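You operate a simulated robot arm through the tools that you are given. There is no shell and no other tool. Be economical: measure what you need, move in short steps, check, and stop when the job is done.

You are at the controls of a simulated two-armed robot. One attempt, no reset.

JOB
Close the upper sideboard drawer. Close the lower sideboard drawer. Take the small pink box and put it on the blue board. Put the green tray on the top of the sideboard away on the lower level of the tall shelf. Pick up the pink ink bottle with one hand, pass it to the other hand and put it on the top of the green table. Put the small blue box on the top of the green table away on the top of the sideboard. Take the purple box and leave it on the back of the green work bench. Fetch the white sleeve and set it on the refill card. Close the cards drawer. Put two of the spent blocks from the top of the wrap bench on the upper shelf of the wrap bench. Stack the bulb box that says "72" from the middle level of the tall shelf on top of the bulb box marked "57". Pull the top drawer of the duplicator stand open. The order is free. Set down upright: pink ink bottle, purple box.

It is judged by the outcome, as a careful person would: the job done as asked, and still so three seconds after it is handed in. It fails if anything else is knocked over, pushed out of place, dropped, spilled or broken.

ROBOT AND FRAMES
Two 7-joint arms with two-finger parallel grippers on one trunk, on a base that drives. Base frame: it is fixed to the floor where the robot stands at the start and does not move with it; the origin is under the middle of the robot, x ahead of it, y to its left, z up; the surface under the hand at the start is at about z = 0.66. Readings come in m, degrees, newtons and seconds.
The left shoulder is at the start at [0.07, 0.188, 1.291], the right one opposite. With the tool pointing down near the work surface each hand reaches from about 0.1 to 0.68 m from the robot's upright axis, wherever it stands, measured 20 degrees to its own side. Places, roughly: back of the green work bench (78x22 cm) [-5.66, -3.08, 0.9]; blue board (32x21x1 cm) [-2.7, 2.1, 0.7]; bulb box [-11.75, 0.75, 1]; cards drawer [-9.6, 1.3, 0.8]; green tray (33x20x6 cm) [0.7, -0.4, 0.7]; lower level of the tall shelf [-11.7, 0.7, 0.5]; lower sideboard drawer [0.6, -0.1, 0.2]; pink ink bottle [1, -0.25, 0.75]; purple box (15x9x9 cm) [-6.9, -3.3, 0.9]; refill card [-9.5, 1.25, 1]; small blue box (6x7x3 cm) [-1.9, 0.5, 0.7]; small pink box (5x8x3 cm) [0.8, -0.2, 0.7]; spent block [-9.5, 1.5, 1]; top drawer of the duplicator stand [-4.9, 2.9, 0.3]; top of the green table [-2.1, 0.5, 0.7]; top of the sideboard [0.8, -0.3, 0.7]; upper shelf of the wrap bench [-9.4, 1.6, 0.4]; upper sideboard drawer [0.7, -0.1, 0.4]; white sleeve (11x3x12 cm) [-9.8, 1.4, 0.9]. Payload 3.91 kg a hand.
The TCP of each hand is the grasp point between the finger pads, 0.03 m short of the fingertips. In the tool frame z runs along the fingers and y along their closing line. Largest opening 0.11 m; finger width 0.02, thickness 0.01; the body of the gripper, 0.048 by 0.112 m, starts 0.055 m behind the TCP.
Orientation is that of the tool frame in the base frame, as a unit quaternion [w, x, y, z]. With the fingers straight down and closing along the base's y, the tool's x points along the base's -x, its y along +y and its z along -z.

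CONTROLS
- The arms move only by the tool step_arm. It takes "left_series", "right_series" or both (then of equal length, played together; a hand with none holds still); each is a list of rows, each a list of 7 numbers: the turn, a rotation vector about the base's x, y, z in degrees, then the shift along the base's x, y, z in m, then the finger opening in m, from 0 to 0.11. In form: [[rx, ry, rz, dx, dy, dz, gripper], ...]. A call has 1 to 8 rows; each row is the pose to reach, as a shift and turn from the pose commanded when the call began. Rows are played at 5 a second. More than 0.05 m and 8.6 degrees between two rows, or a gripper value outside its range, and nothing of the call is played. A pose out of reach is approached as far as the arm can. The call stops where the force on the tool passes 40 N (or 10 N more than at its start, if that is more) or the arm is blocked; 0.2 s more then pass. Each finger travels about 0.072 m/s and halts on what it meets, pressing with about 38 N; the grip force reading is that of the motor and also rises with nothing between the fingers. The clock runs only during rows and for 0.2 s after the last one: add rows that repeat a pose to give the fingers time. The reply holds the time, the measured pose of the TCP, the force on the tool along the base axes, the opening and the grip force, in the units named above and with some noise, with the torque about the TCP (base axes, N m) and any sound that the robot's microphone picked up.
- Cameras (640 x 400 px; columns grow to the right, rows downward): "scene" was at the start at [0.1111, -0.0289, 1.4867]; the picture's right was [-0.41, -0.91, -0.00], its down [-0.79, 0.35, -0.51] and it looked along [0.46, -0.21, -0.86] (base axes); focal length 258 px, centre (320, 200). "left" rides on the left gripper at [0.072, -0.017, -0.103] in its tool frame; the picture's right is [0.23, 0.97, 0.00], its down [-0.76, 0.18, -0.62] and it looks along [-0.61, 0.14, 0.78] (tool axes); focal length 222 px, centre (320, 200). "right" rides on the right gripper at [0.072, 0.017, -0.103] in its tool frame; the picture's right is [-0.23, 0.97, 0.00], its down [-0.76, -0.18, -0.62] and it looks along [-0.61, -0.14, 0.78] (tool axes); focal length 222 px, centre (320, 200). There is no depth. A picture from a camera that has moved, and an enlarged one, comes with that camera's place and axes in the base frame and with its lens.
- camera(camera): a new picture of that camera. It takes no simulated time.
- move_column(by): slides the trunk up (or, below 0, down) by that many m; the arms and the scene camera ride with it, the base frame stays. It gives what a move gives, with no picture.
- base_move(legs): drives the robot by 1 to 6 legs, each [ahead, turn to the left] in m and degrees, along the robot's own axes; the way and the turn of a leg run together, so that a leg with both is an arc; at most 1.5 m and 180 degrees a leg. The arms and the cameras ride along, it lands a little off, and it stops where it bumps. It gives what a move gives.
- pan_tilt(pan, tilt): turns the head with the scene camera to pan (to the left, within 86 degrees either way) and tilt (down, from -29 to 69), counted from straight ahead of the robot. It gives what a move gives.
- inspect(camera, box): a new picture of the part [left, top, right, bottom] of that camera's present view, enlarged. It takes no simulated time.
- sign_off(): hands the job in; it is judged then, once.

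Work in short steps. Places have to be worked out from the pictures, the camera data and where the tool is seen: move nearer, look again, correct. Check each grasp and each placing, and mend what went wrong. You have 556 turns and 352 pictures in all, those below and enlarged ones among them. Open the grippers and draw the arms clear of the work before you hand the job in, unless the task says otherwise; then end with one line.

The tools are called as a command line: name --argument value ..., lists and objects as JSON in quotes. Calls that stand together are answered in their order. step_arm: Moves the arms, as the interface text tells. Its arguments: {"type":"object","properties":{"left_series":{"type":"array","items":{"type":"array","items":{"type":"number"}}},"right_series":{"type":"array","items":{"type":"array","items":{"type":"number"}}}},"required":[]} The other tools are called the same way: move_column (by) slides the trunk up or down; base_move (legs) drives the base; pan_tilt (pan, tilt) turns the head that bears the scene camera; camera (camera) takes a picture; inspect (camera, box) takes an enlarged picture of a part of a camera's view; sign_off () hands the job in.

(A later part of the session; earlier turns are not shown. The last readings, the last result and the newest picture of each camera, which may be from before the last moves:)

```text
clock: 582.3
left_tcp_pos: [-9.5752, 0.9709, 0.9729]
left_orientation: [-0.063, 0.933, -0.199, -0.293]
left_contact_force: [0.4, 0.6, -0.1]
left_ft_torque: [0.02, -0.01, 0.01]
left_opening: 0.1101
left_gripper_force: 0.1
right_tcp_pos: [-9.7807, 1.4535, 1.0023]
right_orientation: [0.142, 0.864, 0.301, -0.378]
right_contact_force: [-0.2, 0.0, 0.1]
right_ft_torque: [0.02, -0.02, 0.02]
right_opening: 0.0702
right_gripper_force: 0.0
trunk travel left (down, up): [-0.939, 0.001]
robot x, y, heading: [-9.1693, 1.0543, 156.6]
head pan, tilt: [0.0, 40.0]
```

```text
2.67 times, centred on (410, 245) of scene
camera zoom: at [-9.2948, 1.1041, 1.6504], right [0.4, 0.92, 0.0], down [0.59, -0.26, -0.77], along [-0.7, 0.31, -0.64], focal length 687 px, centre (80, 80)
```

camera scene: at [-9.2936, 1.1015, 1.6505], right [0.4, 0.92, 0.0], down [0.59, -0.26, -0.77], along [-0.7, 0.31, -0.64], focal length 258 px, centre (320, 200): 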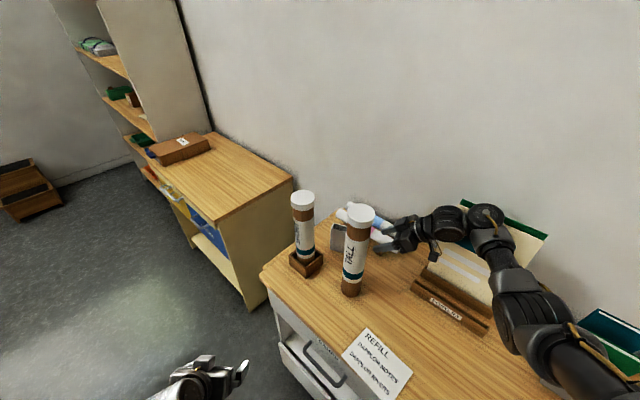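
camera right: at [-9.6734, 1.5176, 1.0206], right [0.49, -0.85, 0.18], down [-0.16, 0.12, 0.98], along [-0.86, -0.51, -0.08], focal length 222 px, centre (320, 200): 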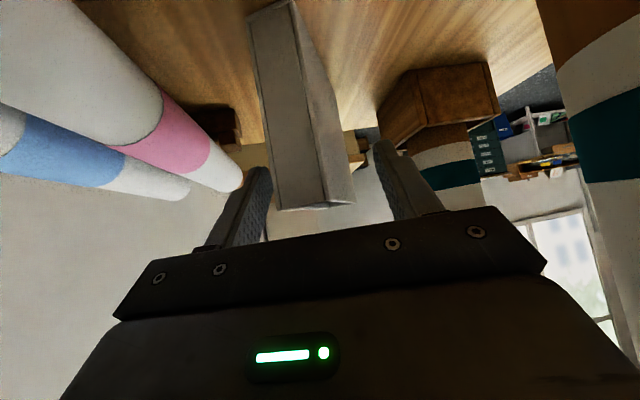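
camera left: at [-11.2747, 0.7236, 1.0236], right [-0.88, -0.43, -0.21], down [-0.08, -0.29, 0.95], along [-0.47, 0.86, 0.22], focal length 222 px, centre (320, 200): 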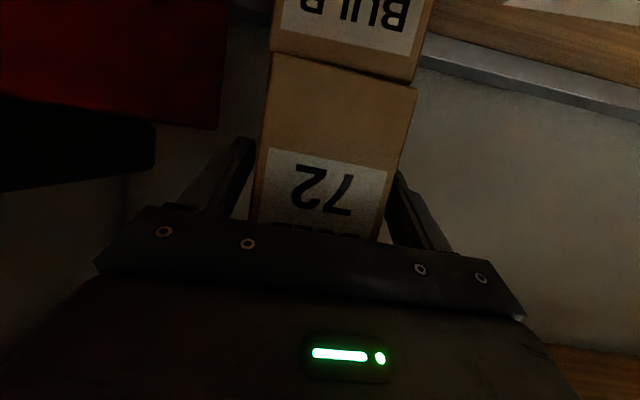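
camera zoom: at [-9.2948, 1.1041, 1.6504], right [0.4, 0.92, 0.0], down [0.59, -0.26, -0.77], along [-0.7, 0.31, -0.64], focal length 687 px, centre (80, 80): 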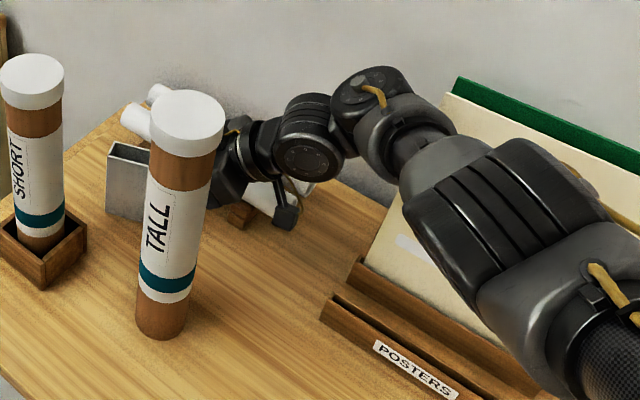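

Sleeve is between the fingers. Close gently.

step_arm --right_series '[[0, 0, 0, 0, 0, 0, 0.055], [0, 0, 0, 0, 0, 0, 0.04], [0, 0, 0, 0, 0, 0, 0.028], [0, 0, 0, 0, 0, 0, 0.018], [0, 0, 0, 0, 0, 0, 0.018]]'

camera --camera "right"

```text
clock: 583.5
left_tcp_pos: [-9.5765, 0.9709, 0.9726]
left_orientation: [-0.064, 0.933, -0.199, -0.293]
left_contact_force: [0.3, -0.8, -0.1]
left_ft_torque: [-0.01, -0.03, 0.05]
left_opening: 0.1098
left_gripper_force: 0.1
right_tcp_pos: [-9.7805, 1.452, 1.0032]
right_orientation: [0.14, 0.865, 0.299, -0.379]
right_contact_force: [-0.2, 0.5, 1.2]
right_ft_torque: [0.1, -0.01, 0.0]
right_opening: 0.0293
right_gripper_force: 37.8
trunk travel left (down, up): [-0.939, 0.001]
robot x, y, heading: [-9.1724, 1.0508, 156.7]
head pan, tilt: [0.0, 40.0]
```

```text
132 pictures are left
camera right: at [-9.6734, 1.5173, 1.0209], right [0.49, -0.85, 0.18], down [-0.16, 0.12, 0.98], along [-0.86, -0.51, -0.08], focal length 222 px, centre (320, 200)
```

right: 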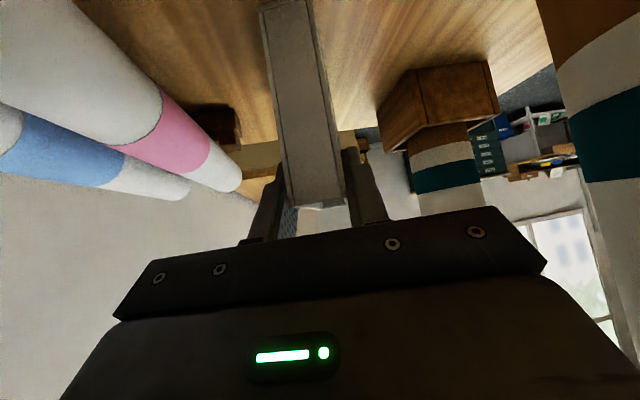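

Gripped (2.9 cm). Lift 6 cm and retreat along the sleeve's axis to the right.

step_arm --right_series '[[0, 0, 0, 0, 0, 0.02, 0.018], [0, 0, 0, 0, 0, 0.045, 0.018], [0, 0, 0, 0.01, 0.008, 0.065, 0.018], [0, 0, 0, 0.035, 0.028, 0.07, 0.018], [0, 0, 0, 0.06, 0.049, 0.07, 0.018], [0, 0, 0, 0.0775, 0.0632, 0.07, 0.018]]'

camera --camera "right"

inspect --camera "scene" --box '[290, 170, 570, 345]'

```text
clock: 584.9
left_tcp_pos: [-9.5743, 0.9706, 0.9739]
left_orientation: [-0.063, 0.933, -0.199, -0.292]
left_contact_force: [0.5, 0.4, -0.1]
left_ft_torque: [0.0, 0.0, -0.01]
left_opening: 0.1101
left_gripper_force: 0.0
right_tcp_pos: [-9.7025, 1.5153, 1.0737]
right_orientation: [0.141, 0.864, 0.3, -0.379]
right_contact_force: [-0.1, 0.1, -1.1]
right_ft_torque: [0.01, -0.02, -0.04]
right_opening: 0.0294
right_gripper_force: 37.8
trunk travel left (down, up): [-0.939, 0.001]
robot x, y, heading: [-9.1685, 1.0502, 156.5]
head pan, tilt: [0.0, 40.0]
```

```text
131 pictures are left
camera right: at [-9.5945, 1.5803, 1.0908], right [0.49, -0.85, 0.18], down [-0.16, 0.12, 0.98], along [-0.86, -0.51, -0.08], focal length 222 px, centre (320, 200)
```

right: 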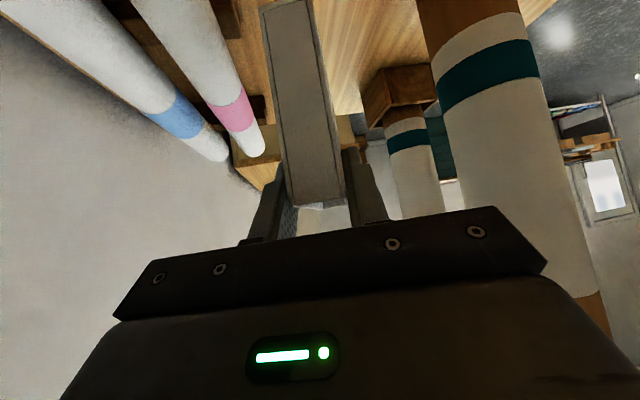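

```text
2.29 times, centred on (430, 258) of scene
camera zoom: at [-9.2947, 1.104, 1.6504], right [0.4, 0.92, 0.0], down [0.59, -0.26, -0.77], along [-0.7, 0.31, -0.64], focal length 589 px, centre (69, 69)
```

zoom: 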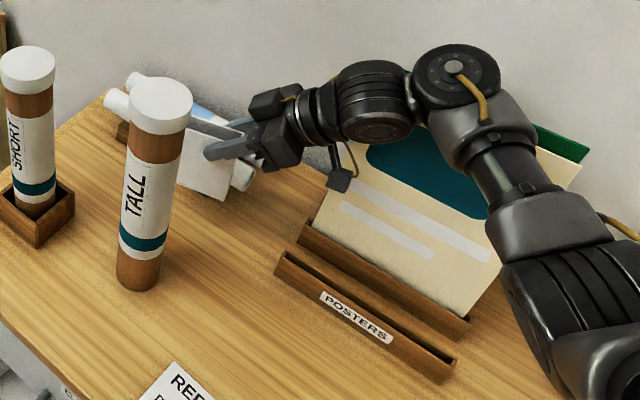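

Sleeve is free. Rotate the tool 20° clockwise (away from posters) and move right along the bench.

step_arm --right_series '[[0, 0, -7, 0, 0, 0.005, 0.018], [0, 0, -14, 0.01, 0.0, 0.01, 0.018], [0, 0, -20, 0.03, 0.005, 0.015, 0.018], [0, 0, -20, 0.06, 0.015, 0.015, 0.018], [0, 0, -20, 0.095, 0.028, 0.015, 0.018], [0, 0, -20, 0.13, 0.04, 0.015, 0.018]]'

camera --camera "scene"

camera --camera "right"

```text
clock: 586.3
left_tcp_pos: [-9.5755, 0.971, 0.9739]
left_orientation: [-0.063, 0.933, -0.199, -0.293]
left_contact_force: [0.3, -0.6, 1.0]
left_ft_torque: [0.02, 0.02, -0.03]
left_opening: 0.1098
left_gripper_force: 0.1
right_tcp_pos: [-9.5708, 1.5568, 1.0884]
right_orientation: [0.074, 0.903, 0.146, -0.398]
right_contact_force: [-0.1, 0.0, -0.4]
right_ft_torque: [0.0, -0.06, 0.01]
right_opening: 0.0293
right_gripper_force: 38.3
trunk travel left (down, up): [-0.939, 0.001]
robot x, y, heading: [-9.1684, 1.051, 156.3]
head pan, tilt: [0.0, 40.0]
```

```text
129 pictures are left
camera scene: at [-9.2927, 1.1041, 1.6506], right [0.4, 0.92, 0.0], down [0.59, -0.26, -0.77], along [-0.7, 0.31, -0.64], focal length 258 px, centre (320, 200)
```

scene: 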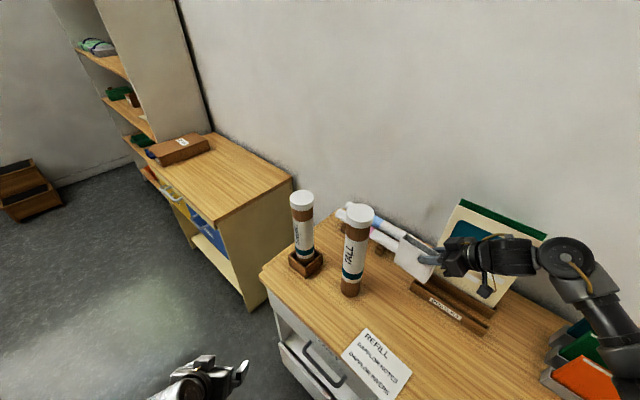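

```text
128 pictures are left
camera right: at [-9.4476, 1.5804, 1.1048], right [0.17, -0.97, 0.18], down [-0.11, 0.17, 0.98], along [-0.98, -0.18, -0.08], focal length 222 px, centre (320, 200)
```

right: 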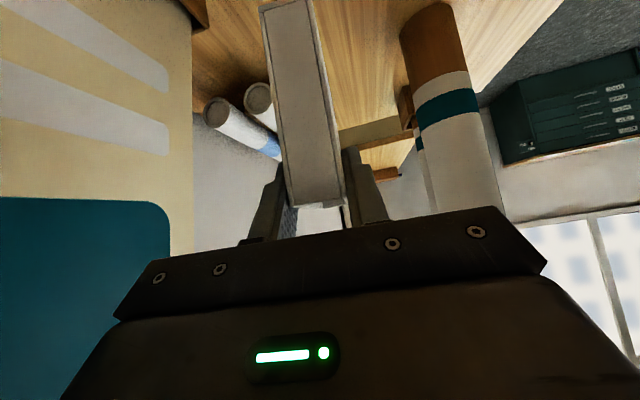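

Clear of TALL. Back the base 0.21 m (away from the posters and orange sleeves).

base_move --legs '[[-0.213, 0]]'

step_arm --right_series '[[0, 0, 0, -0.015, -0.033, 0, 0.018], [0, 0, 0, -0.03, -0.066, 0, 0.018], [0, 0, 0, -0.044, -0.099, 0, 0.018], [0, 0, 0, -0.058, -0.13, 0, 0.018]]'

camera --camera "scene"

camera --camera "right"

```text
clock: 587.9
left_tcp_pos: [-9.3819, 0.8858, 0.9724]
left_orientation: [-0.064, 0.934, -0.198, -0.291]
left_contact_force: [-0.1, -0.7, -0.4]
left_ft_torque: [-0.03, -0.02, -0.04]
left_opening: 0.11
left_gripper_force: 0.0
right_tcp_pos: [-9.381, 1.4724, 1.0855]
right_orientation: [0.073, 0.904, 0.145, -0.396]
right_contact_force: [1.0, 0.1, -1.7]
right_ft_torque: [-0.02, -0.05, -0.02]
right_opening: 0.0291
right_gripper_force: 37.6
trunk travel left (down, up): [-0.939, 0.001]
robot x, y, heading: [-8.9772, 0.9649, 156.2]
head pan, tilt: [0.0, 40.0]
```

```text
clock: 588.9
left_tcp_pos: [-9.3846, 0.8847, 0.9718]
left_orientation: [-0.065, 0.933, -0.199, -0.292]
left_contact_force: [0.1, -1.1, 0.3]
left_ft_torque: [0.05, -0.01, -0.03]
left_opening: 0.1101
left_gripper_force: 0.1
right_tcp_pos: [-9.4391, 1.3385, 1.0863]
right_orientation: [0.073, 0.903, 0.145, -0.397]
right_contact_force: [-0.5, -1.0, -1.6]
right_ft_torque: [0.0, -0.02, 0.0]
right_opening: 0.0293
right_gripper_force: 38.2
trunk travel left (down, up): [-0.939, 0.001]
robot x, y, heading: [-8.9793, 0.9682, 156.2]
head pan, tilt: [0.0, 40.0]
```

```text
127 pictures are left
camera scene: at [-9.1031, 1.0196, 1.6502], right [0.4, 0.92, 0.0], down [0.59, -0.26, -0.77], along [-0.7, 0.31, -0.64], focal length 258 px, centre (320, 200)
```

scene: 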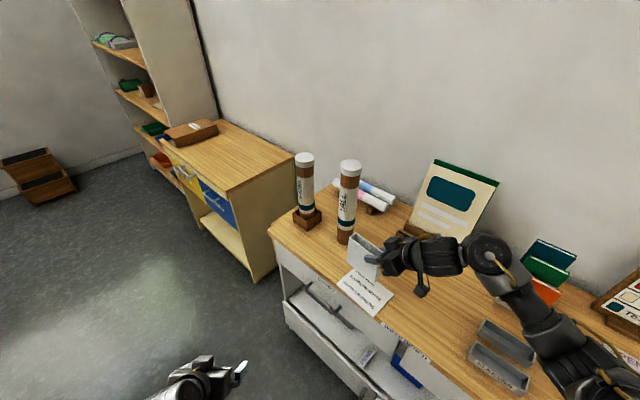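

```text
126 pictures are left
camera right: at [-9.3157, 1.3635, 1.1045], right [0.17, -0.97, 0.18], down [-0.11, 0.17, 0.98], along [-0.98, -0.18, -0.08], focal length 222 px, centre (320, 200)
```

right: 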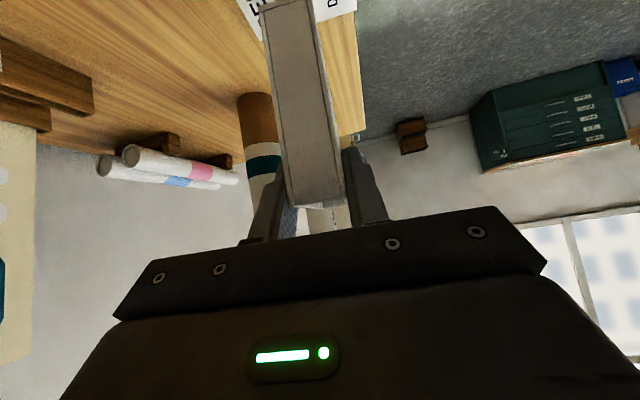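

Over the card. Descend 6.5 cm and check.

step_arm --right_series '[[0, 0, 0, 0.002, 0.004, -0.03, 0.018], [0, 0, 0, 0.002, 0.004, -0.055, 0.018], [0, 0, 0, 0.002, 0.004, -0.065, 0.018]]'

inspect --camera "scene" --box '[300, 200, 460, 330]'

camera --camera "right"

```text
clock: 589.7
left_tcp_pos: [-9.3827, 0.8858, 0.9717]
left_orientation: [-0.064, 0.933, -0.198, -0.292]
left_contact_force: [-0.5, 0.1, 0.6]
left_ft_torque: [0.0, -0.01, -0.02]
left_opening: 0.1099
left_gripper_force: 0.0
right_tcp_pos: [-9.4351, 1.3435, 1.0202]
right_orientation: [0.073, 0.904, 0.146, -0.396]
right_contact_force: [0.1, -0.9, 0.3]
right_ft_torque: [0.04, 0.0, -0.01]
right_opening: 0.0295
right_gripper_force: 37.9
trunk travel left (down, up): [-0.939, 0.001]
robot x, y, heading: [-8.9737, 0.9678, 156.0]
head pan, tilt: [0.0, 40.0]
```

```text
3.08 times, centred on (380, 265) of scene
camera zoom: at [-9.1006, 1.0209, 1.6504], right [0.4, 0.92, 0.0], down [0.59, -0.26, -0.77], along [-0.7, 0.31, -0.64], focal length 793 px, centre (135, 0)
```

zoom: 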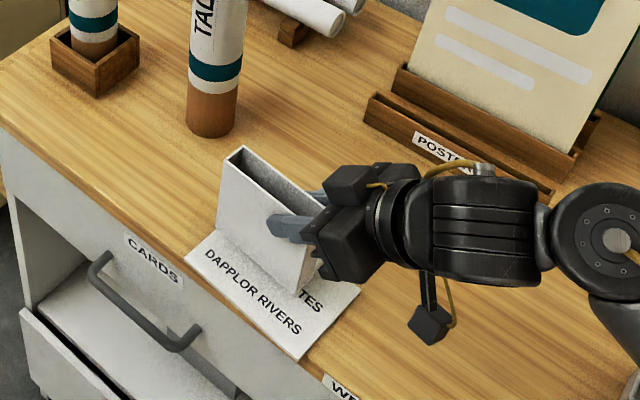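

```text
124 pictures are left
camera right: at [-9.3127, 1.3677, 1.0385], right [0.17, -0.97, 0.18], down [-0.11, 0.17, 0.98], along [-0.98, -0.18, -0.08], focal length 222 px, centre (320, 200)
```

right: 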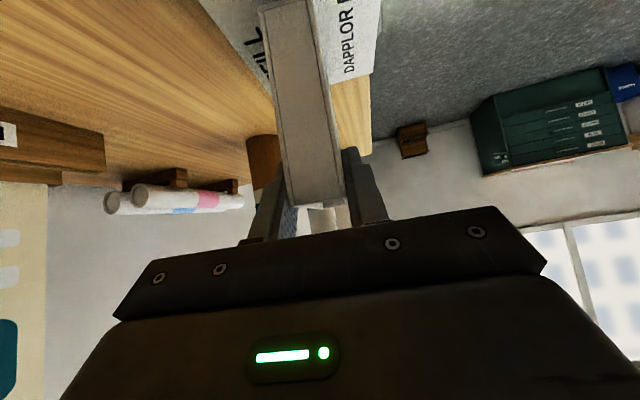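

Slightly to the back-left of the card; shift ~1.5 cm right and forward, then lower to contact.

step_arm --right_series '[[0, 0, 0, 0.02, -0.01, 0, 0.018], [0, 0, 0, 0.02, -0.01, -0.006, 0.018], [0, 0, 0, 0.02, -0.01, -0.011, 0.018], [0, 0, 0, 0.02, -0.01, -0.015, 0.018]]'

inspect --camera "scene" --box '[300, 200, 460, 330]'

```text
clock: 590.7
left_tcp_pos: [-9.3816, 0.8856, 0.9733]
left_orientation: [-0.064, 0.933, -0.199, -0.293]
left_contact_force: [-0.4, 0.0, 0.2]
left_ft_torque: [0.01, 0.01, 0.02]
left_opening: 0.11
left_gripper_force: 0.1
right_tcp_pos: [-9.4168, 1.3338, 1.0091]
right_orientation: [0.071, 0.902, 0.144, -0.399]
right_contact_force: [0.6, 2.0, 12.4]
right_ft_torque: [0.37, -0.15, -0.07]
right_opening: 0.0294
right_gripper_force: 37.7
trunk travel left (down, up): [-0.939, 0.001]
robot x, y, heading: [-8.9767, 0.9653, 156.2]
head pan, tilt: [0.0, 40.0]
```

```text
3.08 times, centred on (380, 265) of scene
camera zoom: at [-9.0992, 1.0198, 1.6508], right [0.4, 0.92, 0.0], down [0.59, -0.26, -0.77], along [-0.7, 0.31, -0.64], focal length 793 px, centre (135, 0)
```

zoom: 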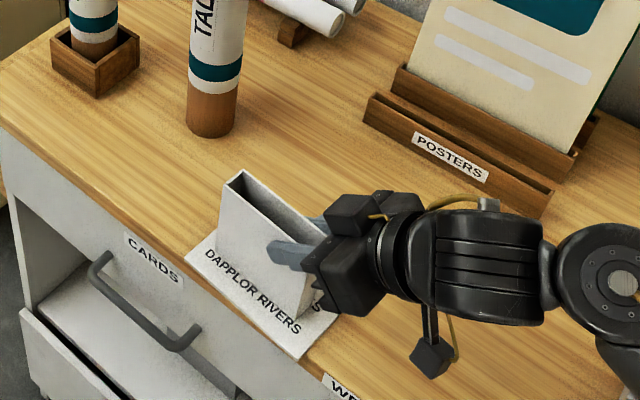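

Contact on the card. Ease, open, and lift straight off.

step_arm --right_series '[[0, 0, 0, 0, 0, 0.003, 0.025], [0, 0, 0, 0, 0, 0.003, 0.05], [0, 0, 0, 0, 0, 0.003, 0.065], [0, 0, 0, 0, 0, 0.003, 0.07], [0, 0, 0, 0.0, 0.0, 0.04, 0.07], [0, 0, 0, 0.0, 0.0, 0.075, 0.07]]'

inspect --camera "scene" --box '[300, 200, 460, 330]'

```text
clock: 592.1
left_tcp_pos: [-9.3824, 0.8868, 0.9732]
left_orientation: [-0.064, 0.933, -0.198, -0.292]
left_contact_force: [-1.1, 0.1, -0.3]
left_ft_torque: [0.01, 0.01, 0.03]
left_opening: 0.11
left_gripper_force: 0.1
right_tcp_pos: [-9.4158, 1.3373, 1.0804]
right_orientation: [0.073, 0.904, 0.146, -0.396]
right_contact_force: [0.0, -1.0, 0.2]
right_ft_torque: [0.02, -0.02, 0.03]
right_opening: 0.0699
right_gripper_force: 0.1
trunk travel left (down, up): [-0.939, 0.001]
robot x, y, heading: [-8.9802, 0.9665, 156.2]
head pan, tilt: [0.0, 40.0]
```

```text
3.08 times, centred on (380, 265) of scene
camera zoom: at [-9.1011, 1.0206, 1.6503], right [0.4, 0.92, 0.0], down [0.59, -0.26, -0.77], along [-0.7, 0.31, -0.64], focal length 793 px, centre (135, 0)
```

zoom: 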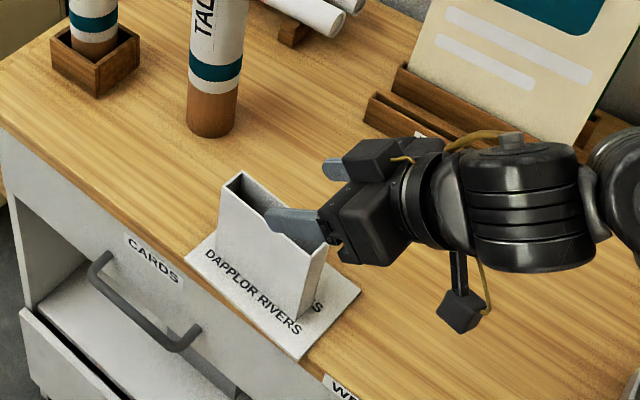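

The sleeve stands on the refill card. Back out and return the right tool to forward.

base_move --legs '[[-0.5, 0]]'

step_arm --right_series '[[0, 0, -7.3, 0, 0, 0, 0.05], [0, 0, -14.6, 0, 0, 0, 0.03], [0, 0, -21.9, 0, 0, 0, 0.02], [0, 0, -29.2, 0, 0, 0, 0.02], [0, 0, -36.5, 0, 0, 0, 0.02], [0, 0, -43.5, 0, 0, 0, 0.02]]'

camera --camera "scene"

```text
clock: 595.1
left_tcp_pos: [-8.9275, 0.6862, 0.972]
left_orientation: [-0.066, 0.932, -0.205, -0.292]
left_contact_force: [0.0, 0.1, 0.3]
left_ft_torque: [-0.01, 0.01, 0.04]
left_opening: 0.1101
left_gripper_force: 0.0
right_tcp_pos: [-8.9542, 1.1374, 1.0815]
right_orientation: [0.069, 0.905, 0.138, -0.397]
right_contact_force: [0.0, -0.1, 0.4]
right_ft_torque: [0.0, -0.03, 0.0]
right_opening: 0.0699
right_gripper_force: 0.1
trunk travel left (down, up): [-0.939, 0.001]
robot x, y, heading: [-8.5199, 0.7625, 155.3]
head pan, tilt: [0.0, 40.0]
```

```text
clock: 596.5
left_tcp_pos: [-8.9268, 0.6868, 0.9728]
left_orientation: [-0.066, 0.932, -0.206, -0.291]
left_contact_force: [0.0, 0.4, -0.3]
left_ft_torque: [0.01, 0.03, -0.03]
left_opening: 0.11
left_gripper_force: 0.1
right_tcp_pos: [-8.9544, 1.1391, 1.0806]
right_orientation: [-0.082, 0.892, -0.207, -0.394]
right_contact_force: [0.9, -0.2, 0.3]
right_ft_torque: [0.0, -0.02, 0.01]
right_opening: 0.0198
right_gripper_force: 0.0
trunk travel left (down, up): [-0.939, 0.001]
robot x, y, heading: [-8.5195, 0.7591, 155.6]
head pan, tilt: [0.0, 40.0]
```

```text
121 pictures are left
camera scene: at [-8.6431, 0.8176, 1.6503], right [0.42, 0.91, 0.0], down [0.58, -0.27, -0.77], along [-0.7, 0.32, -0.64], focal length 258 px, centre (320, 200)
```

scene: 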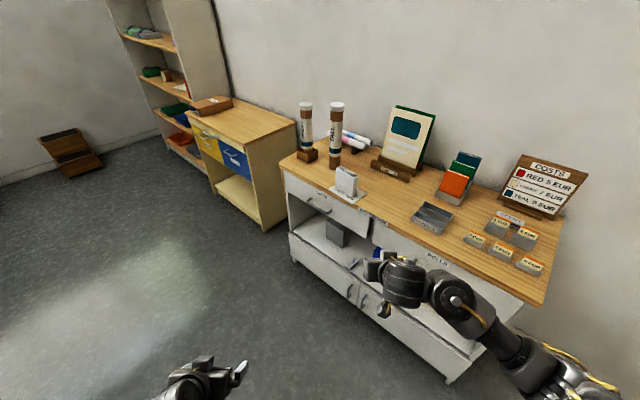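

Bench tasks done. Now drive around the brown cabinet toward the south wall for the purple box.

base_move --legs '[[0, 67.6], [1.5, 0], [0, 50.9], [1.4, 0], [0, 66]]'

pan_tilt --pan -20 --tilt 20

camera --camera "scene"

```text
clock: 618.6
left_tcp_pos: [-9.1063, -1.545, 0.9746]
left_orientation: [0.294, 0.169, 0.939, -0.055]
left_contact_force: [0.4, 0.8, 0.0]
left_ft_torque: [-0.01, 0.0, 0.03]
left_opening: 0.1099
left_gripper_force: 0.0
right_tcp_pos: [-9.0451, -1.9923, 1.0806]
right_orientation: [0.398, 0.171, 0.899, -0.067]
right_contact_force: [-0.4, -0.5, 0.5]
right_ft_torque: [0.02, 0.02, 0.02]
right_opening: 0.02
right_gripper_force: 0.1
trunk travel left (down, up): [-0.939, 0.001]
robot x, y, heading: [-9.5068, -1.6533, -20.0]
head pan, tilt: [0.0, 40.0]
```

```text
clock: 619.4
left_tcp_pos: [-9.1077, -1.5449, 0.9737]
left_orientation: [0.294, 0.168, 0.939, -0.054]
left_contact_force: [0.2, 0.0, 0.1]
left_ft_torque: [-0.02, -0.04, 0.0]
left_opening: 0.1098
left_gripper_force: 0.1
right_tcp_pos: [-9.045, -1.993, 1.0812]
right_orientation: [0.398, 0.171, 0.899, -0.067]
right_contact_force: [0.0, 0.4, 0.6]
right_ft_torque: [-0.02, 0.02, -0.02]
right_opening: 0.0201
right_gripper_force: 0.1
trunk travel left (down, up): [-0.939, 0.001]
robot x, y, heading: [-9.5075, -1.6512, -20.1]
head pan, tilt: [-20.0, 20.0]
```

```text
120 pictures are left
camera scene: at [-9.3892, -1.7304, 1.6817], right [-0.64, -0.77, 0.0], down [-0.26, 0.22, -0.94], along [0.72, -0.6, -0.34], focal length 258 px, centre (320, 200)
```

scene: 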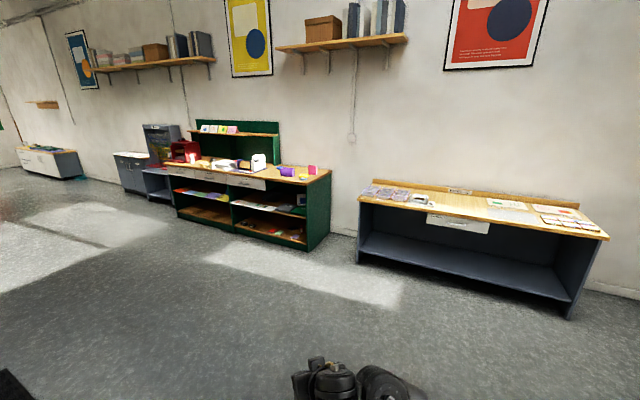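

inspect --camera "scene" --box '[150, 110, 340, 255]'

inspect --camera "scene" --box '[215, 140, 325, 200]'

```text
2.76 times, centred on (245, 182) of scene
camera zoom: at [-9.3892, -1.7304, 1.6817], right [-0.64, -0.77, 0.0], down [-0.26, 0.22, -0.94], along [0.72, -0.6, -0.34], focal length 711 px, centre (527, 248)
```

zoom: 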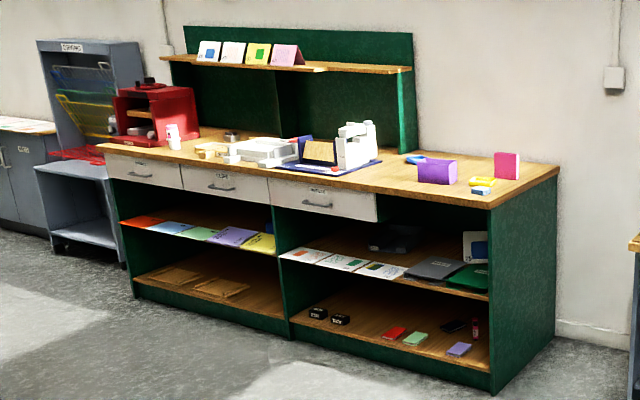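

```text
5.82 times, centred on (270, 170) of scene
camera zoom: at [-9.3892, -1.7304, 1.6817], right [-0.64, -0.77, 0.0], down [-0.26, 0.22, -0.94], along [0.72, -0.6, -0.34], focal length 1499 px, centre (611, 374)
```

zoom: 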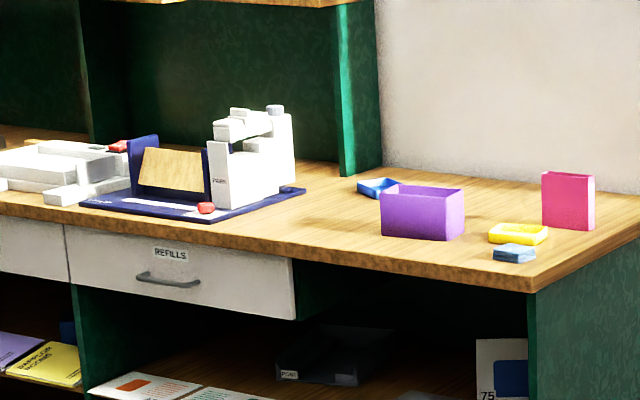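

The purple box is on the right end of the green work bench; the back strip lies under its riser. Drive to face the bench.

base_move --legs '[[0, 13.5], [1.5, 0], [1.5, 0], [0, -60.8]]'

pan_tilt --pan 0 --tilt 25

camera --camera "scene"

```text
clock: 637.4
left_tcp_pos: [-6.1864, -2.2863, 0.9733]
left_orientation: [0.245, 0.547, 0.782, -0.172]
left_contact_force: [-0.2, 0.5, -0.1]
left_ft_torque: [-0.02, -0.01, 0.01]
left_opening: 0.11
left_gripper_force: 0.0
right_tcp_pos: [-6.4867, -2.6239, 1.0806]
right_orientation: [0.333, 0.532, 0.745, -0.226]
right_contact_force: [0.0, 0.6, 0.7]
right_ft_torque: [-0.02, 0.02, 0.01]
right_opening: 0.02
right_gripper_force: 0.1
trunk travel left (down, up): [-0.939, 0.001]
robot x, y, heading: [-6.5293, -2.0524, -69.5]
head pan, tilt: [-20.0, 20.0]
```

```text
clock: 638.3
left_tcp_pos: [-6.1865, -2.2856, 0.973]
left_orientation: [0.244, 0.547, 0.782, -0.173]
left_contact_force: [-0.2, -0.1, 0.0]
left_ft_torque: [-0.01, -0.01, -0.01]
left_opening: 0.1101
left_gripper_force: 0.1
right_tcp_pos: [-6.487, -2.6249, 1.0804]
right_orientation: [0.332, 0.532, 0.745, -0.227]
right_contact_force: [0.1, -0.7, 0.1]
right_ft_torque: [-0.01, -0.01, 0.01]
right_opening: 0.0201
right_gripper_force: 0.1
trunk travel left (down, up): [-0.939, 0.001]
robot x, y, heading: [-6.5269, -2.0516, -69.4]
head pan, tilt: [0.0, 25.0]
```

```text
117 pictures are left
camera scene: at [-6.479, -2.1863, 1.6737], right [-0.94, -0.35, 0.0], down [-0.15, 0.4, -0.91], along [0.31, -0.85, -0.42], focal length 258 px, centre (320, 200)
```

scene: 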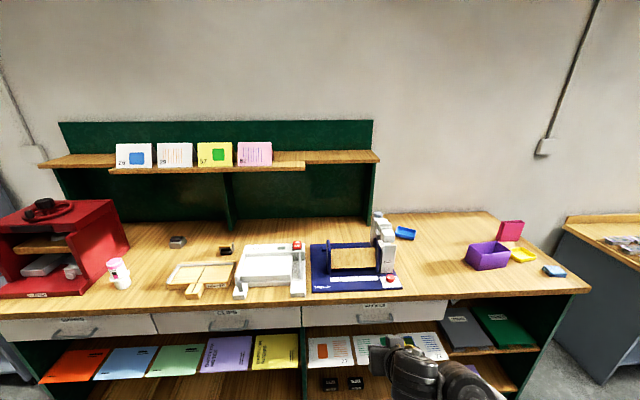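

inspect --camera "scene" --box '[120, 150, 410, 310]'

inspect --camera "scene" --box '[400, 200, 600, 310]'

```text
2.21 times, centred on (265, 230) of scene
camera zoom: at [-6.479, -2.1863, 1.6737], right [-0.94, -0.35, 0.0], down [-0.15, 0.4, -0.91], along [0.31, -0.85, -0.42], focal length 569 px, centre (441, 134)
```

zoom: 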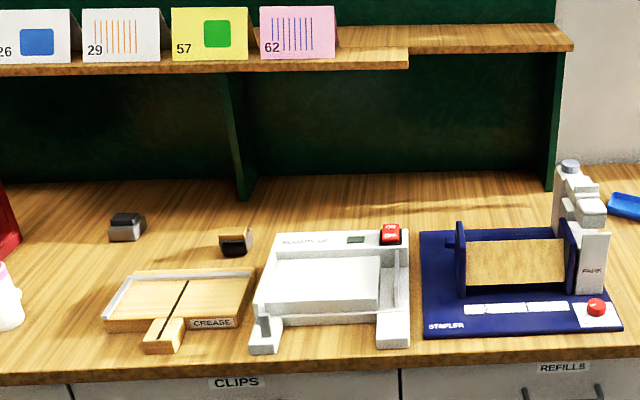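

```text
3.20 times, centred on (500, 255) of scene
camera zoom: at [-6.479, -2.1863, 1.6737], right [-0.94, -0.35, 0.0], down [-0.15, 0.4, -0.91], along [0.31, -0.85, -0.42], focal length 825 px, centre (-256, 24)
```

zoom: 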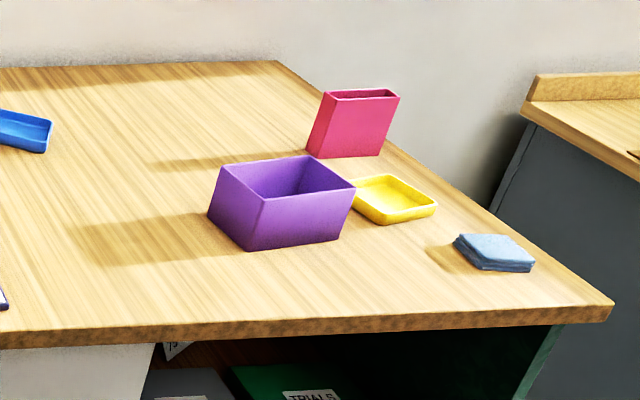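

Free space behind the white machine suits the purple box. I'll pick it with the left hand pointing right. First reshape the arms: extend left, retract right.

step_arm --left_series '[[-2, -0.8, 0, -0.005, -0.037, 0.005, 0.11], [-4, -1.5, 0, -0.01, -0.075, 0.01, 0.11], [-6, -2.3, 0, -0.015, -0.112, 0.015, 0.11], [-8, -3, 0, -0.022, -0.15, 0.02, 0.11], [-9.4, -3.5, 0, -0.035, -0.19, 0.02, 0.11], [-9.4, -3.5, 0, -0.05, -0.23, 0.02, 0.11]]' --right_series '[[0, 0, 0, -0.014, 0.036, -0.015, 0.02], [0, 0, 0, -0.028, 0.073, -0.03, 0.02], [0, 0, 0, -0.042, 0.11, -0.045, 0.02], [0, 0, 0, -0.056, 0.147, -0.06, 0.02], [0, 0, 0, -0.07, 0.184, -0.075, 0.02], [0, 0, 0, -0.07, 0.184, -0.09, 0.02]]'

```text
clock: 638.9
left_tcp_pos: [-6.1483, -2.3376, 0.9719]
left_orientation: [0.303, 0.578, 0.745, -0.137]
left_contact_force: [0.6, 0.4, 0.0]
left_ft_torque: [0.0, -0.01, 0.01]
left_opening: 0.1097
left_gripper_force: 0.0
right_tcp_pos: [-6.5155, -2.552, 1.0532]
right_orientation: [0.333, 0.532, 0.745, -0.227]
right_contact_force: [-0.2, -0.7, 0.4]
right_ft_torque: [-0.01, -0.02, -0.01]
right_opening: 0.0201
right_gripper_force: 0.0
trunk travel left (down, up): [-0.939, 0.001]
robot x, y, heading: [-6.5237, -2.0514, -69.6]
head pan, tilt: [0.0, 25.0]
stopped in row 3 (left hand): the arm was blocked; the commanded pose is now the measured one
```

step_arm --left_series '[[0, 0, 0, 0.014, -0.037, -0.015, 0.11], [0, 0, 0, 0.028, -0.074, -0.03, 0.11], [0, 0, 0, 0.042, -0.112, -0.04, 0.11], [0, 0, 0, 0.056, -0.15, -0.05, 0.11], [0, 0, 0, 0.07, -0.187, -0.05, 0.11], [0, 0, 0, 0.084, -0.225, -0.05, 0.11]]' --right_series '[[0, 0, 0, -0.014, 0.036, -0.015, 0.02], [0, 0, 0, -0.028, 0.073, -0.03, 0.02], [0, 0, 0, -0.042, 0.11, -0.045, 0.02], [0, 0, 0, -0.042, 0.11, -0.06, 0.02], [0, 0, 0, -0.042, 0.11, -0.07, 0.02], [0, 0, 0, -0.042, 0.11, -0.07, 0.02]]'

camera --camera "scene"

```text
clock: 640.3
left_tcp_pos: [-6.0664, -2.56, 0.9217]
left_orientation: [0.301, 0.579, 0.746, -0.137]
left_contact_force: [0.8, -0.4, -0.3]
left_ft_torque: [0.01, -0.01, 0.02]
left_opening: 0.11
left_gripper_force: 0.0
right_tcp_pos: [-6.5597, -2.441, 0.9842]
right_orientation: [0.335, 0.531, 0.745, -0.227]
right_contact_force: [0.3, -0.4, -0.5]
right_ft_torque: [0.01, -0.02, -0.02]
right_opening: 0.0203
right_gripper_force: 0.0
trunk travel left (down, up): [-0.939, 0.001]
robot x, y, heading: [-6.5251, -2.0519, -69.6]
head pan, tilt: [0.0, 25.0]
```

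```text
114 pictures are left
camera scene: at [-6.4786, -2.1873, 1.6736], right [-0.94, -0.35, 0.0], down [-0.15, 0.4, -0.91], along [0.32, -0.85, -0.42], focal length 258 px, centre (320, 200)
```

scene: 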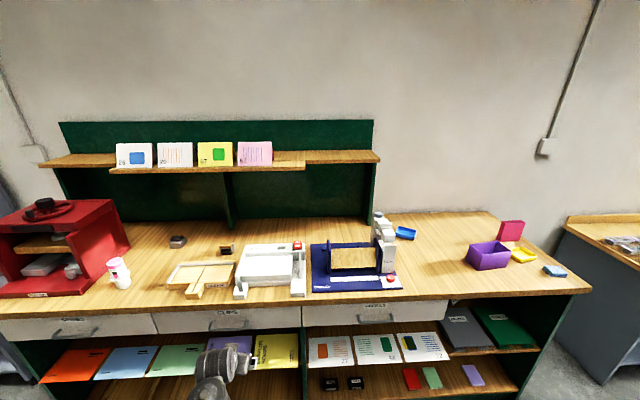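

step_arm --left_series '[[-0.7, 1.3, -7.6, -0.01, -0.004, 0.007, 0.11], [-1.3, 2.6, -15.3, -0.025, -0.01, 0.015, 0.11], [-2, 3.8, -22.9, -0.04, -0.016, 0.022, 0.11], [-2.7, 5.1, -30.6, -0.055, -0.021, 0.03, 0.11], [-3.3, 6.4, -38.2, -0.07, -0.027, 0.037, 0.11], [-4, 7.7, -45.8, -0.085, -0.033, 0.045, 0.11], [-4.6, 8.9, -53.5, -0.1, -0.038, 0.052, 0.11], [-5.3, 10.2, -61.1, -0.12, -0.045, 0.06, 0.11]]'

camera --camera "scene"

```text
clock: 642.1
left_tcp_pos: [-6.1873, -2.6076, 0.9829]
left_orientation: [0.15, 0.848, 0.365, -0.353]
left_contact_force: [-0.5, 1.2, -0.1]
left_ft_torque: [0.0, 0.01, -0.01]
left_opening: 0.1101
left_gripper_force: 0.0
right_tcp_pos: [-6.5596, -2.4404, 0.9842]
right_orientation: [0.334, 0.531, 0.746, -0.226]
right_contact_force: [-0.5, -0.4, -1.1]
right_ft_torque: [-0.02, 0.03, -0.04]
right_opening: 0.0199
right_gripper_force: 0.1
trunk travel left (down, up): [-0.939, 0.001]
robot x, y, heading: [-6.529, -2.0539, -69.1]
head pan, tilt: [0.0, 25.0]
```

```text
113 pictures are left
camera scene: at [-6.4785, -2.1874, 1.6736], right [-0.94, -0.35, 0.0], down [-0.15, 0.4, -0.91], along [0.32, -0.85, -0.42], focal length 258 px, centre (320, 200)
```

scene: 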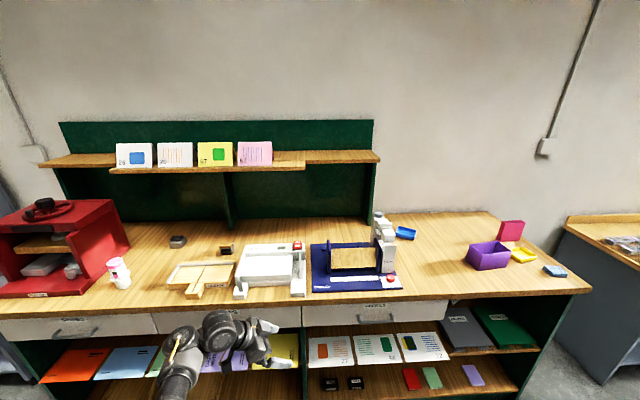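

Left hand now points right. Raise it a bit and drive to a staging point in front of the purple box.

step_arm --left_series '[[0, 0, 0, 0, 0, 0.04, 0.11], [0, 0, 0, 0, 0, 0.08, 0.11], [0, 0, 0, 0, 0, 0.08, 0.11]]'

base_move --legs '[[0, -83.9], [0.65, 0], [0, 70.4]]'

pan_tilt --pan 0 --tilt 40

camera --camera "scene"

camera --camera "left"

```text
clock: 642.9
left_tcp_pos: [-6.1892, -2.6058, 1.0608]
left_orientation: [0.151, 0.848, 0.365, -0.353]
left_contact_force: [-0.4, -0.6, -0.2]
left_ft_torque: [-0.03, 0.01, 0.02]
left_opening: 0.1101
left_gripper_force: 0.1
right_tcp_pos: [-6.5595, -2.4395, 0.9841]
right_orientation: [0.333, 0.532, 0.745, -0.227]
right_contact_force: [0.1, -0.2, 0.3]
right_ft_torque: [0.0, 0.01, -0.04]
right_opening: 0.02
right_gripper_force: 0.1
trunk travel left (down, up): [-0.939, 0.001]
robot x, y, heading: [-6.5279, -2.0524, -69.5]
head pan, tilt: [0.0, 25.0]
```

```text
clock: 653.1
left_tcp_pos: [-6.8899, -2.9562, 1.0613]
left_orientation: [0.109, 0.885, 0.264, -0.368]
left_contact_force: [-0.8, 0.3, 0.3]
left_ft_torque: [0.0, -0.01, 0.01]
left_opening: 0.1098
left_gripper_force: 0.0
right_tcp_pos: [-7.2131, -2.7104, 0.9847]
right_orientation: [0.306, 0.613, 0.679, -0.264]
right_contact_force: [0.4, 0.3, -0.2]
right_ft_torque: [0.0, -0.02, -0.01]
right_opening: 0.02
right_gripper_force: 0.2
trunk travel left (down, up): [-0.939, 0.001]
robot x, y, heading: [-7.094, -2.3392, -82.9]
head pan, tilt: [0.0, 25.0]
```

```text
clock: 653.8
left_tcp_pos: [-6.8892, -2.956, 1.0614]
left_orientation: [0.11, 0.885, 0.266, -0.367]
left_contact_force: [0.0, -0.1, -0.3]
left_ft_torque: [-0.02, -0.01, -0.02]
left_opening: 0.1101
left_gripper_force: 0.1
right_tcp_pos: [-7.2125, -2.7101, 0.9851]
right_orientation: [0.305, 0.614, 0.679, -0.264]
right_contact_force: [0.0, 0.0, 0.8]
right_ft_torque: [-0.02, 0.0, -0.01]
right_opening: 0.0199
right_gripper_force: 0.0
trunk travel left (down, up): [-0.939, 0.001]
robot x, y, heading: [-7.0955, -2.3372, -82.8]
head pan, tilt: [0.0, 40.0]
```

```text
112 pictures are left
camera scene: at [-7.0764, -2.475, 1.6504], right [-0.99, -0.12, 0.0], down [-0.08, 0.64, -0.77], along [0.1, -0.76, -0.64], focal length 258 px, centre (320, 200)
```

scene: 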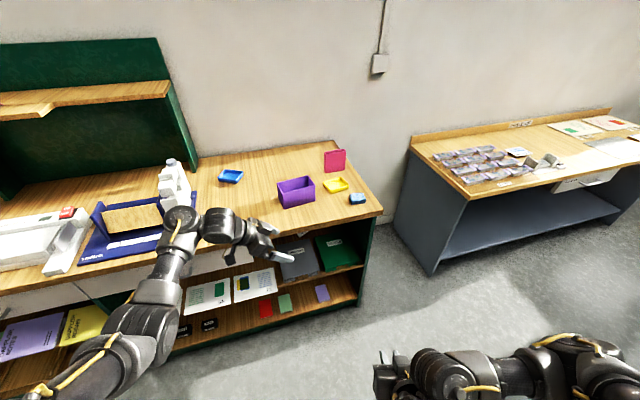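

```text
111 pictures are left
camera left: at [-6.7959, -2.8746, 1.0835], right [0.67, -0.73, -0.16], down [0.02, -0.2, 0.98], along [-0.74, -0.66, -0.12], focal length 222 px, centre (320, 200)
```

left: 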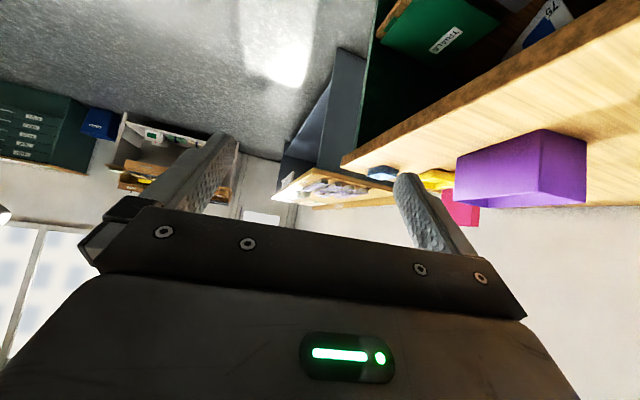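

inspect --camera "scene" --box '[240, 140, 390, 230]'

```text
4.27 times, centred on (315, 185) of scene
camera zoom: at [-7.0764, -2.475, 1.6504], right [-0.99, -0.12, 0.0], down [-0.08, 0.64, -0.77], along [0.1, -0.76, -0.64], focal length 1100 px, centre (341, 264)
```

zoom: 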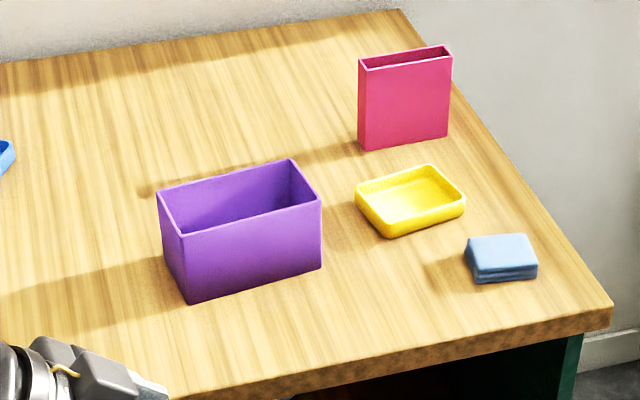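

Box centre (-6.861,-3.354), long axis az ≈ -150°, rim z≈0.987. Adjust the hand slightly and advance 0.39 m over the box.

step_arm --left_series '[[0, 0, -3.5, -0.0218, -0.0028, 0, 0.11], [0, 0, -3.5, -0.0218, -0.0028, 0, 0.11]]'

base_move --legs '[[0.39, 0]]'

camera --camera "left"

camera --camera "scene"

```text
clock: 654.4
left_tcp_pos: [-6.9105, -2.9596, 1.0624]
left_orientation: [0.097, 0.893, 0.237, -0.371]
left_contact_force: [-0.3, -0.5, 0.0]
left_ft_torque: [-0.01, -0.01, -0.01]
left_opening: 0.11
left_gripper_force: 0.0
right_tcp_pos: [-7.2124, -2.711, 0.9843]
right_orientation: [0.306, 0.613, 0.679, -0.264]
right_contact_force: [-0.5, 0.6, 0.2]
right_ft_torque: [0.02, -0.02, 0.0]
right_opening: 0.02
right_gripper_force: 0.1
trunk travel left (down, up): [-0.939, 0.001]
robot x, y, heading: [-7.0919, -2.3377, -82.7]
head pan, tilt: [0.0, 40.0]
```

```text
clock: 656.9
left_tcp_pos: [-6.8602, -3.3483, 1.0635]
left_orientation: [0.099, 0.892, 0.237, -0.371]
left_contact_force: [0.0, -0.4, 0.4]
left_ft_torque: [-0.04, 0.0, 0.03]
left_opening: 0.1101
left_gripper_force: 0.1
right_tcp_pos: [-7.1635, -3.1006, 0.9851]
right_orientation: [0.305, 0.614, 0.679, -0.264]
right_contact_force: [0.6, -0.1, -0.5]
right_ft_torque: [0.0, 0.0, 0.01]
right_opening: 0.0197
right_gripper_force: 0.1
trunk travel left (down, up): [-0.939, 0.001]
robot x, y, heading: [-7.0428, -2.732, -82.9]
head pan, tilt: [0.0, 40.0]
```

```text
109 pictures are left
camera left: at [-6.7631, -3.2725, 1.0852], right [0.62, -0.77, -0.16], down [0.01, -0.2, 0.98], along [-0.78, -0.61, -0.12], focal length 222 px, centre (320, 200)
```

left: 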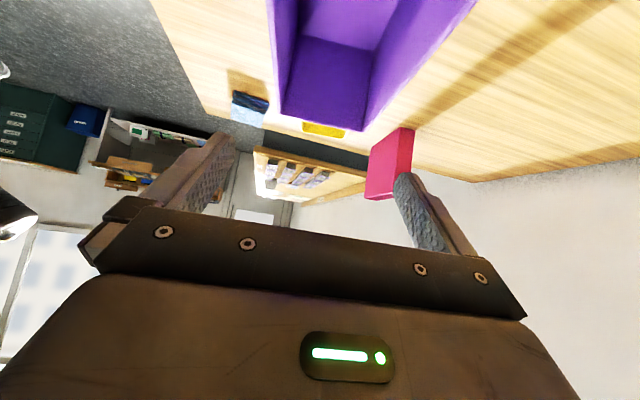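

```text
108 pictures are left
camera scene: at [-7.0277, -2.864, 1.6505], right [-0.99, -0.12, 0.0], down [-0.08, 0.64, -0.77], along [0.1, -0.76, -0.64], focal length 258 px, centre (320, 200)
```

scene: 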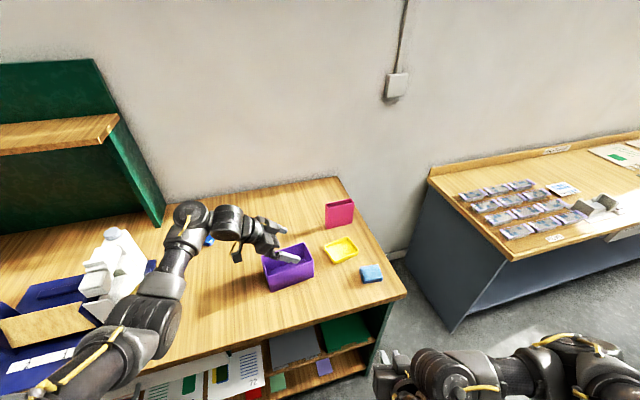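

Alignment is excellent. Descend over the box (fingers outside its long sides).

step_arm --left_series '[[0, 0, 0, 0, 0, -0.025, 0.11], [0, 0, 0, 0, 0, -0.05, 0.11], [0, 0, 0, 0, 0, -0.075, 0.11], [0, 0, 0, 0, 0, -0.092, 0.11], [0, 0, 0, 0, 0, -0.092, 0.11]]'

camera --camera "left"

inspect --camera "scene" --box '[190, 190, 390, 320]'

```text
clock: 658.1
left_tcp_pos: [-6.8617, -3.3481, 0.9713]
left_orientation: [0.097, 0.893, 0.237, -0.37]
left_contact_force: [0.3, 0.7, 1.6]
left_ft_torque: [-0.04, 0.0, -0.01]
left_opening: 0.1103
left_gripper_force: 0.1
right_tcp_pos: [-7.1626, -3.1013, 0.9841]
right_orientation: [0.306, 0.613, 0.68, -0.263]
right_contact_force: [1.3, -0.3, 0.8]
right_ft_torque: [0.02, -0.02, -0.02]
right_opening: 0.0202
right_gripper_force: 0.2
trunk travel left (down, up): [-0.939, 0.001]
robot x, y, heading: [-7.0428, -2.7281, -82.8]
head pan, tilt: [0.0, 40.0]
```

```text
107 pictures are left
camera left: at [-6.7623, -3.2727, 0.9927], right [0.62, -0.77, -0.16], down [0.01, -0.2, 0.98], along [-0.78, -0.61, -0.12], focal length 222 px, centre (320, 200)
```

left: 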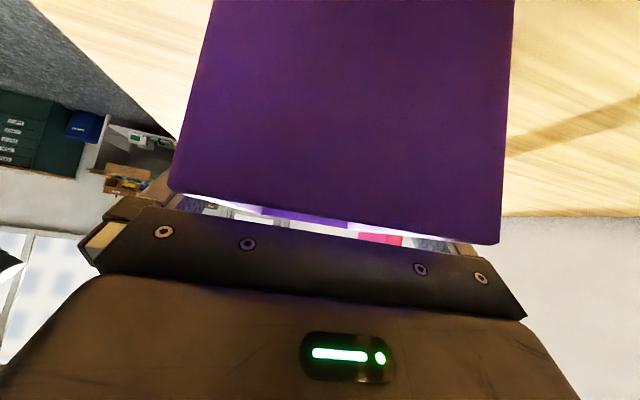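

```text
3.08 times, centred on (290, 255) of scene
camera zoom: at [-7.0276, -2.8653, 1.6504], right [-0.99, -0.12, 0.0], down [-0.08, 0.64, -0.77], along [0.1, -0.76, -0.64], focal length 793 px, centre (412, 31)
```

zoom: 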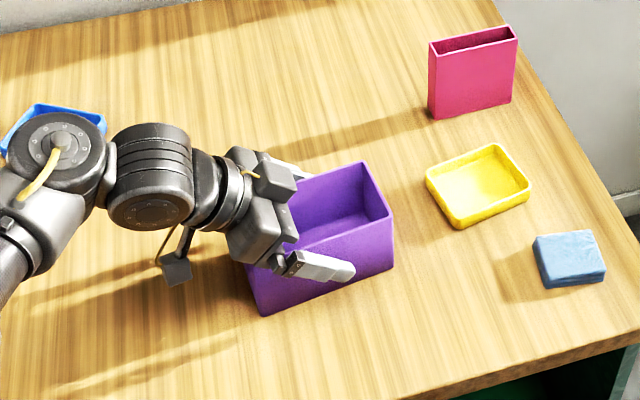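

Fingers straddle the box with the palm just above its rim. Close the gripper.

step_arm --left_series '[[0, 0, 0, 0, 0, 0, 0.095], [0, 0, 0, 0, 0, 0, 0.08], [0, 0, 0, 0, 0, 0, 0.065], [0, 0, 0, 0, 0, 0, 0.06], [0, 0, 0, 0, 0, 0, 0.06]]'

inspect --camera "scene" --box '[190, 190, 390, 320]'

```text
clock: 659.3
left_tcp_pos: [-6.8609, -3.348, 0.9714]
left_orientation: [0.098, 0.892, 0.238, -0.371]
left_contact_force: [0.7, 0.3, 0.0]
left_ft_torque: [-0.04, -0.06, 0.0]
left_opening: 0.0847
left_gripper_force: 37.8
right_tcp_pos: [-7.1637, -3.1001, 0.9852]
right_orientation: [0.305, 0.613, 0.679, -0.264]
right_contact_force: [0.6, 0.5, 0.1]
right_ft_torque: [0.06, 0.0, -0.01]
right_opening: 0.0203
right_gripper_force: 0.0
trunk travel left (down, up): [-0.939, 0.001]
robot x, y, heading: [-7.0447, -2.731, -82.7]
head pan, tilt: [0.0, 40.0]
```

```text
3.08 times, centred on (290, 255) of scene
camera zoom: at [-7.0275, -2.8655, 1.6504], right [-0.99, -0.12, 0.0], down [-0.08, 0.64, -0.77], along [0.1, -0.76, -0.64], focal length 793 px, centre (412, 31)
```

zoom: 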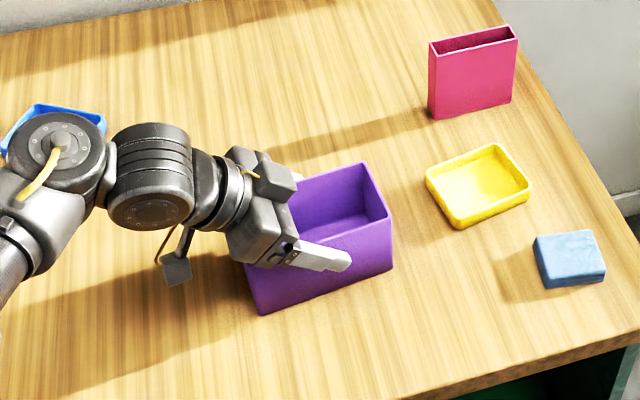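

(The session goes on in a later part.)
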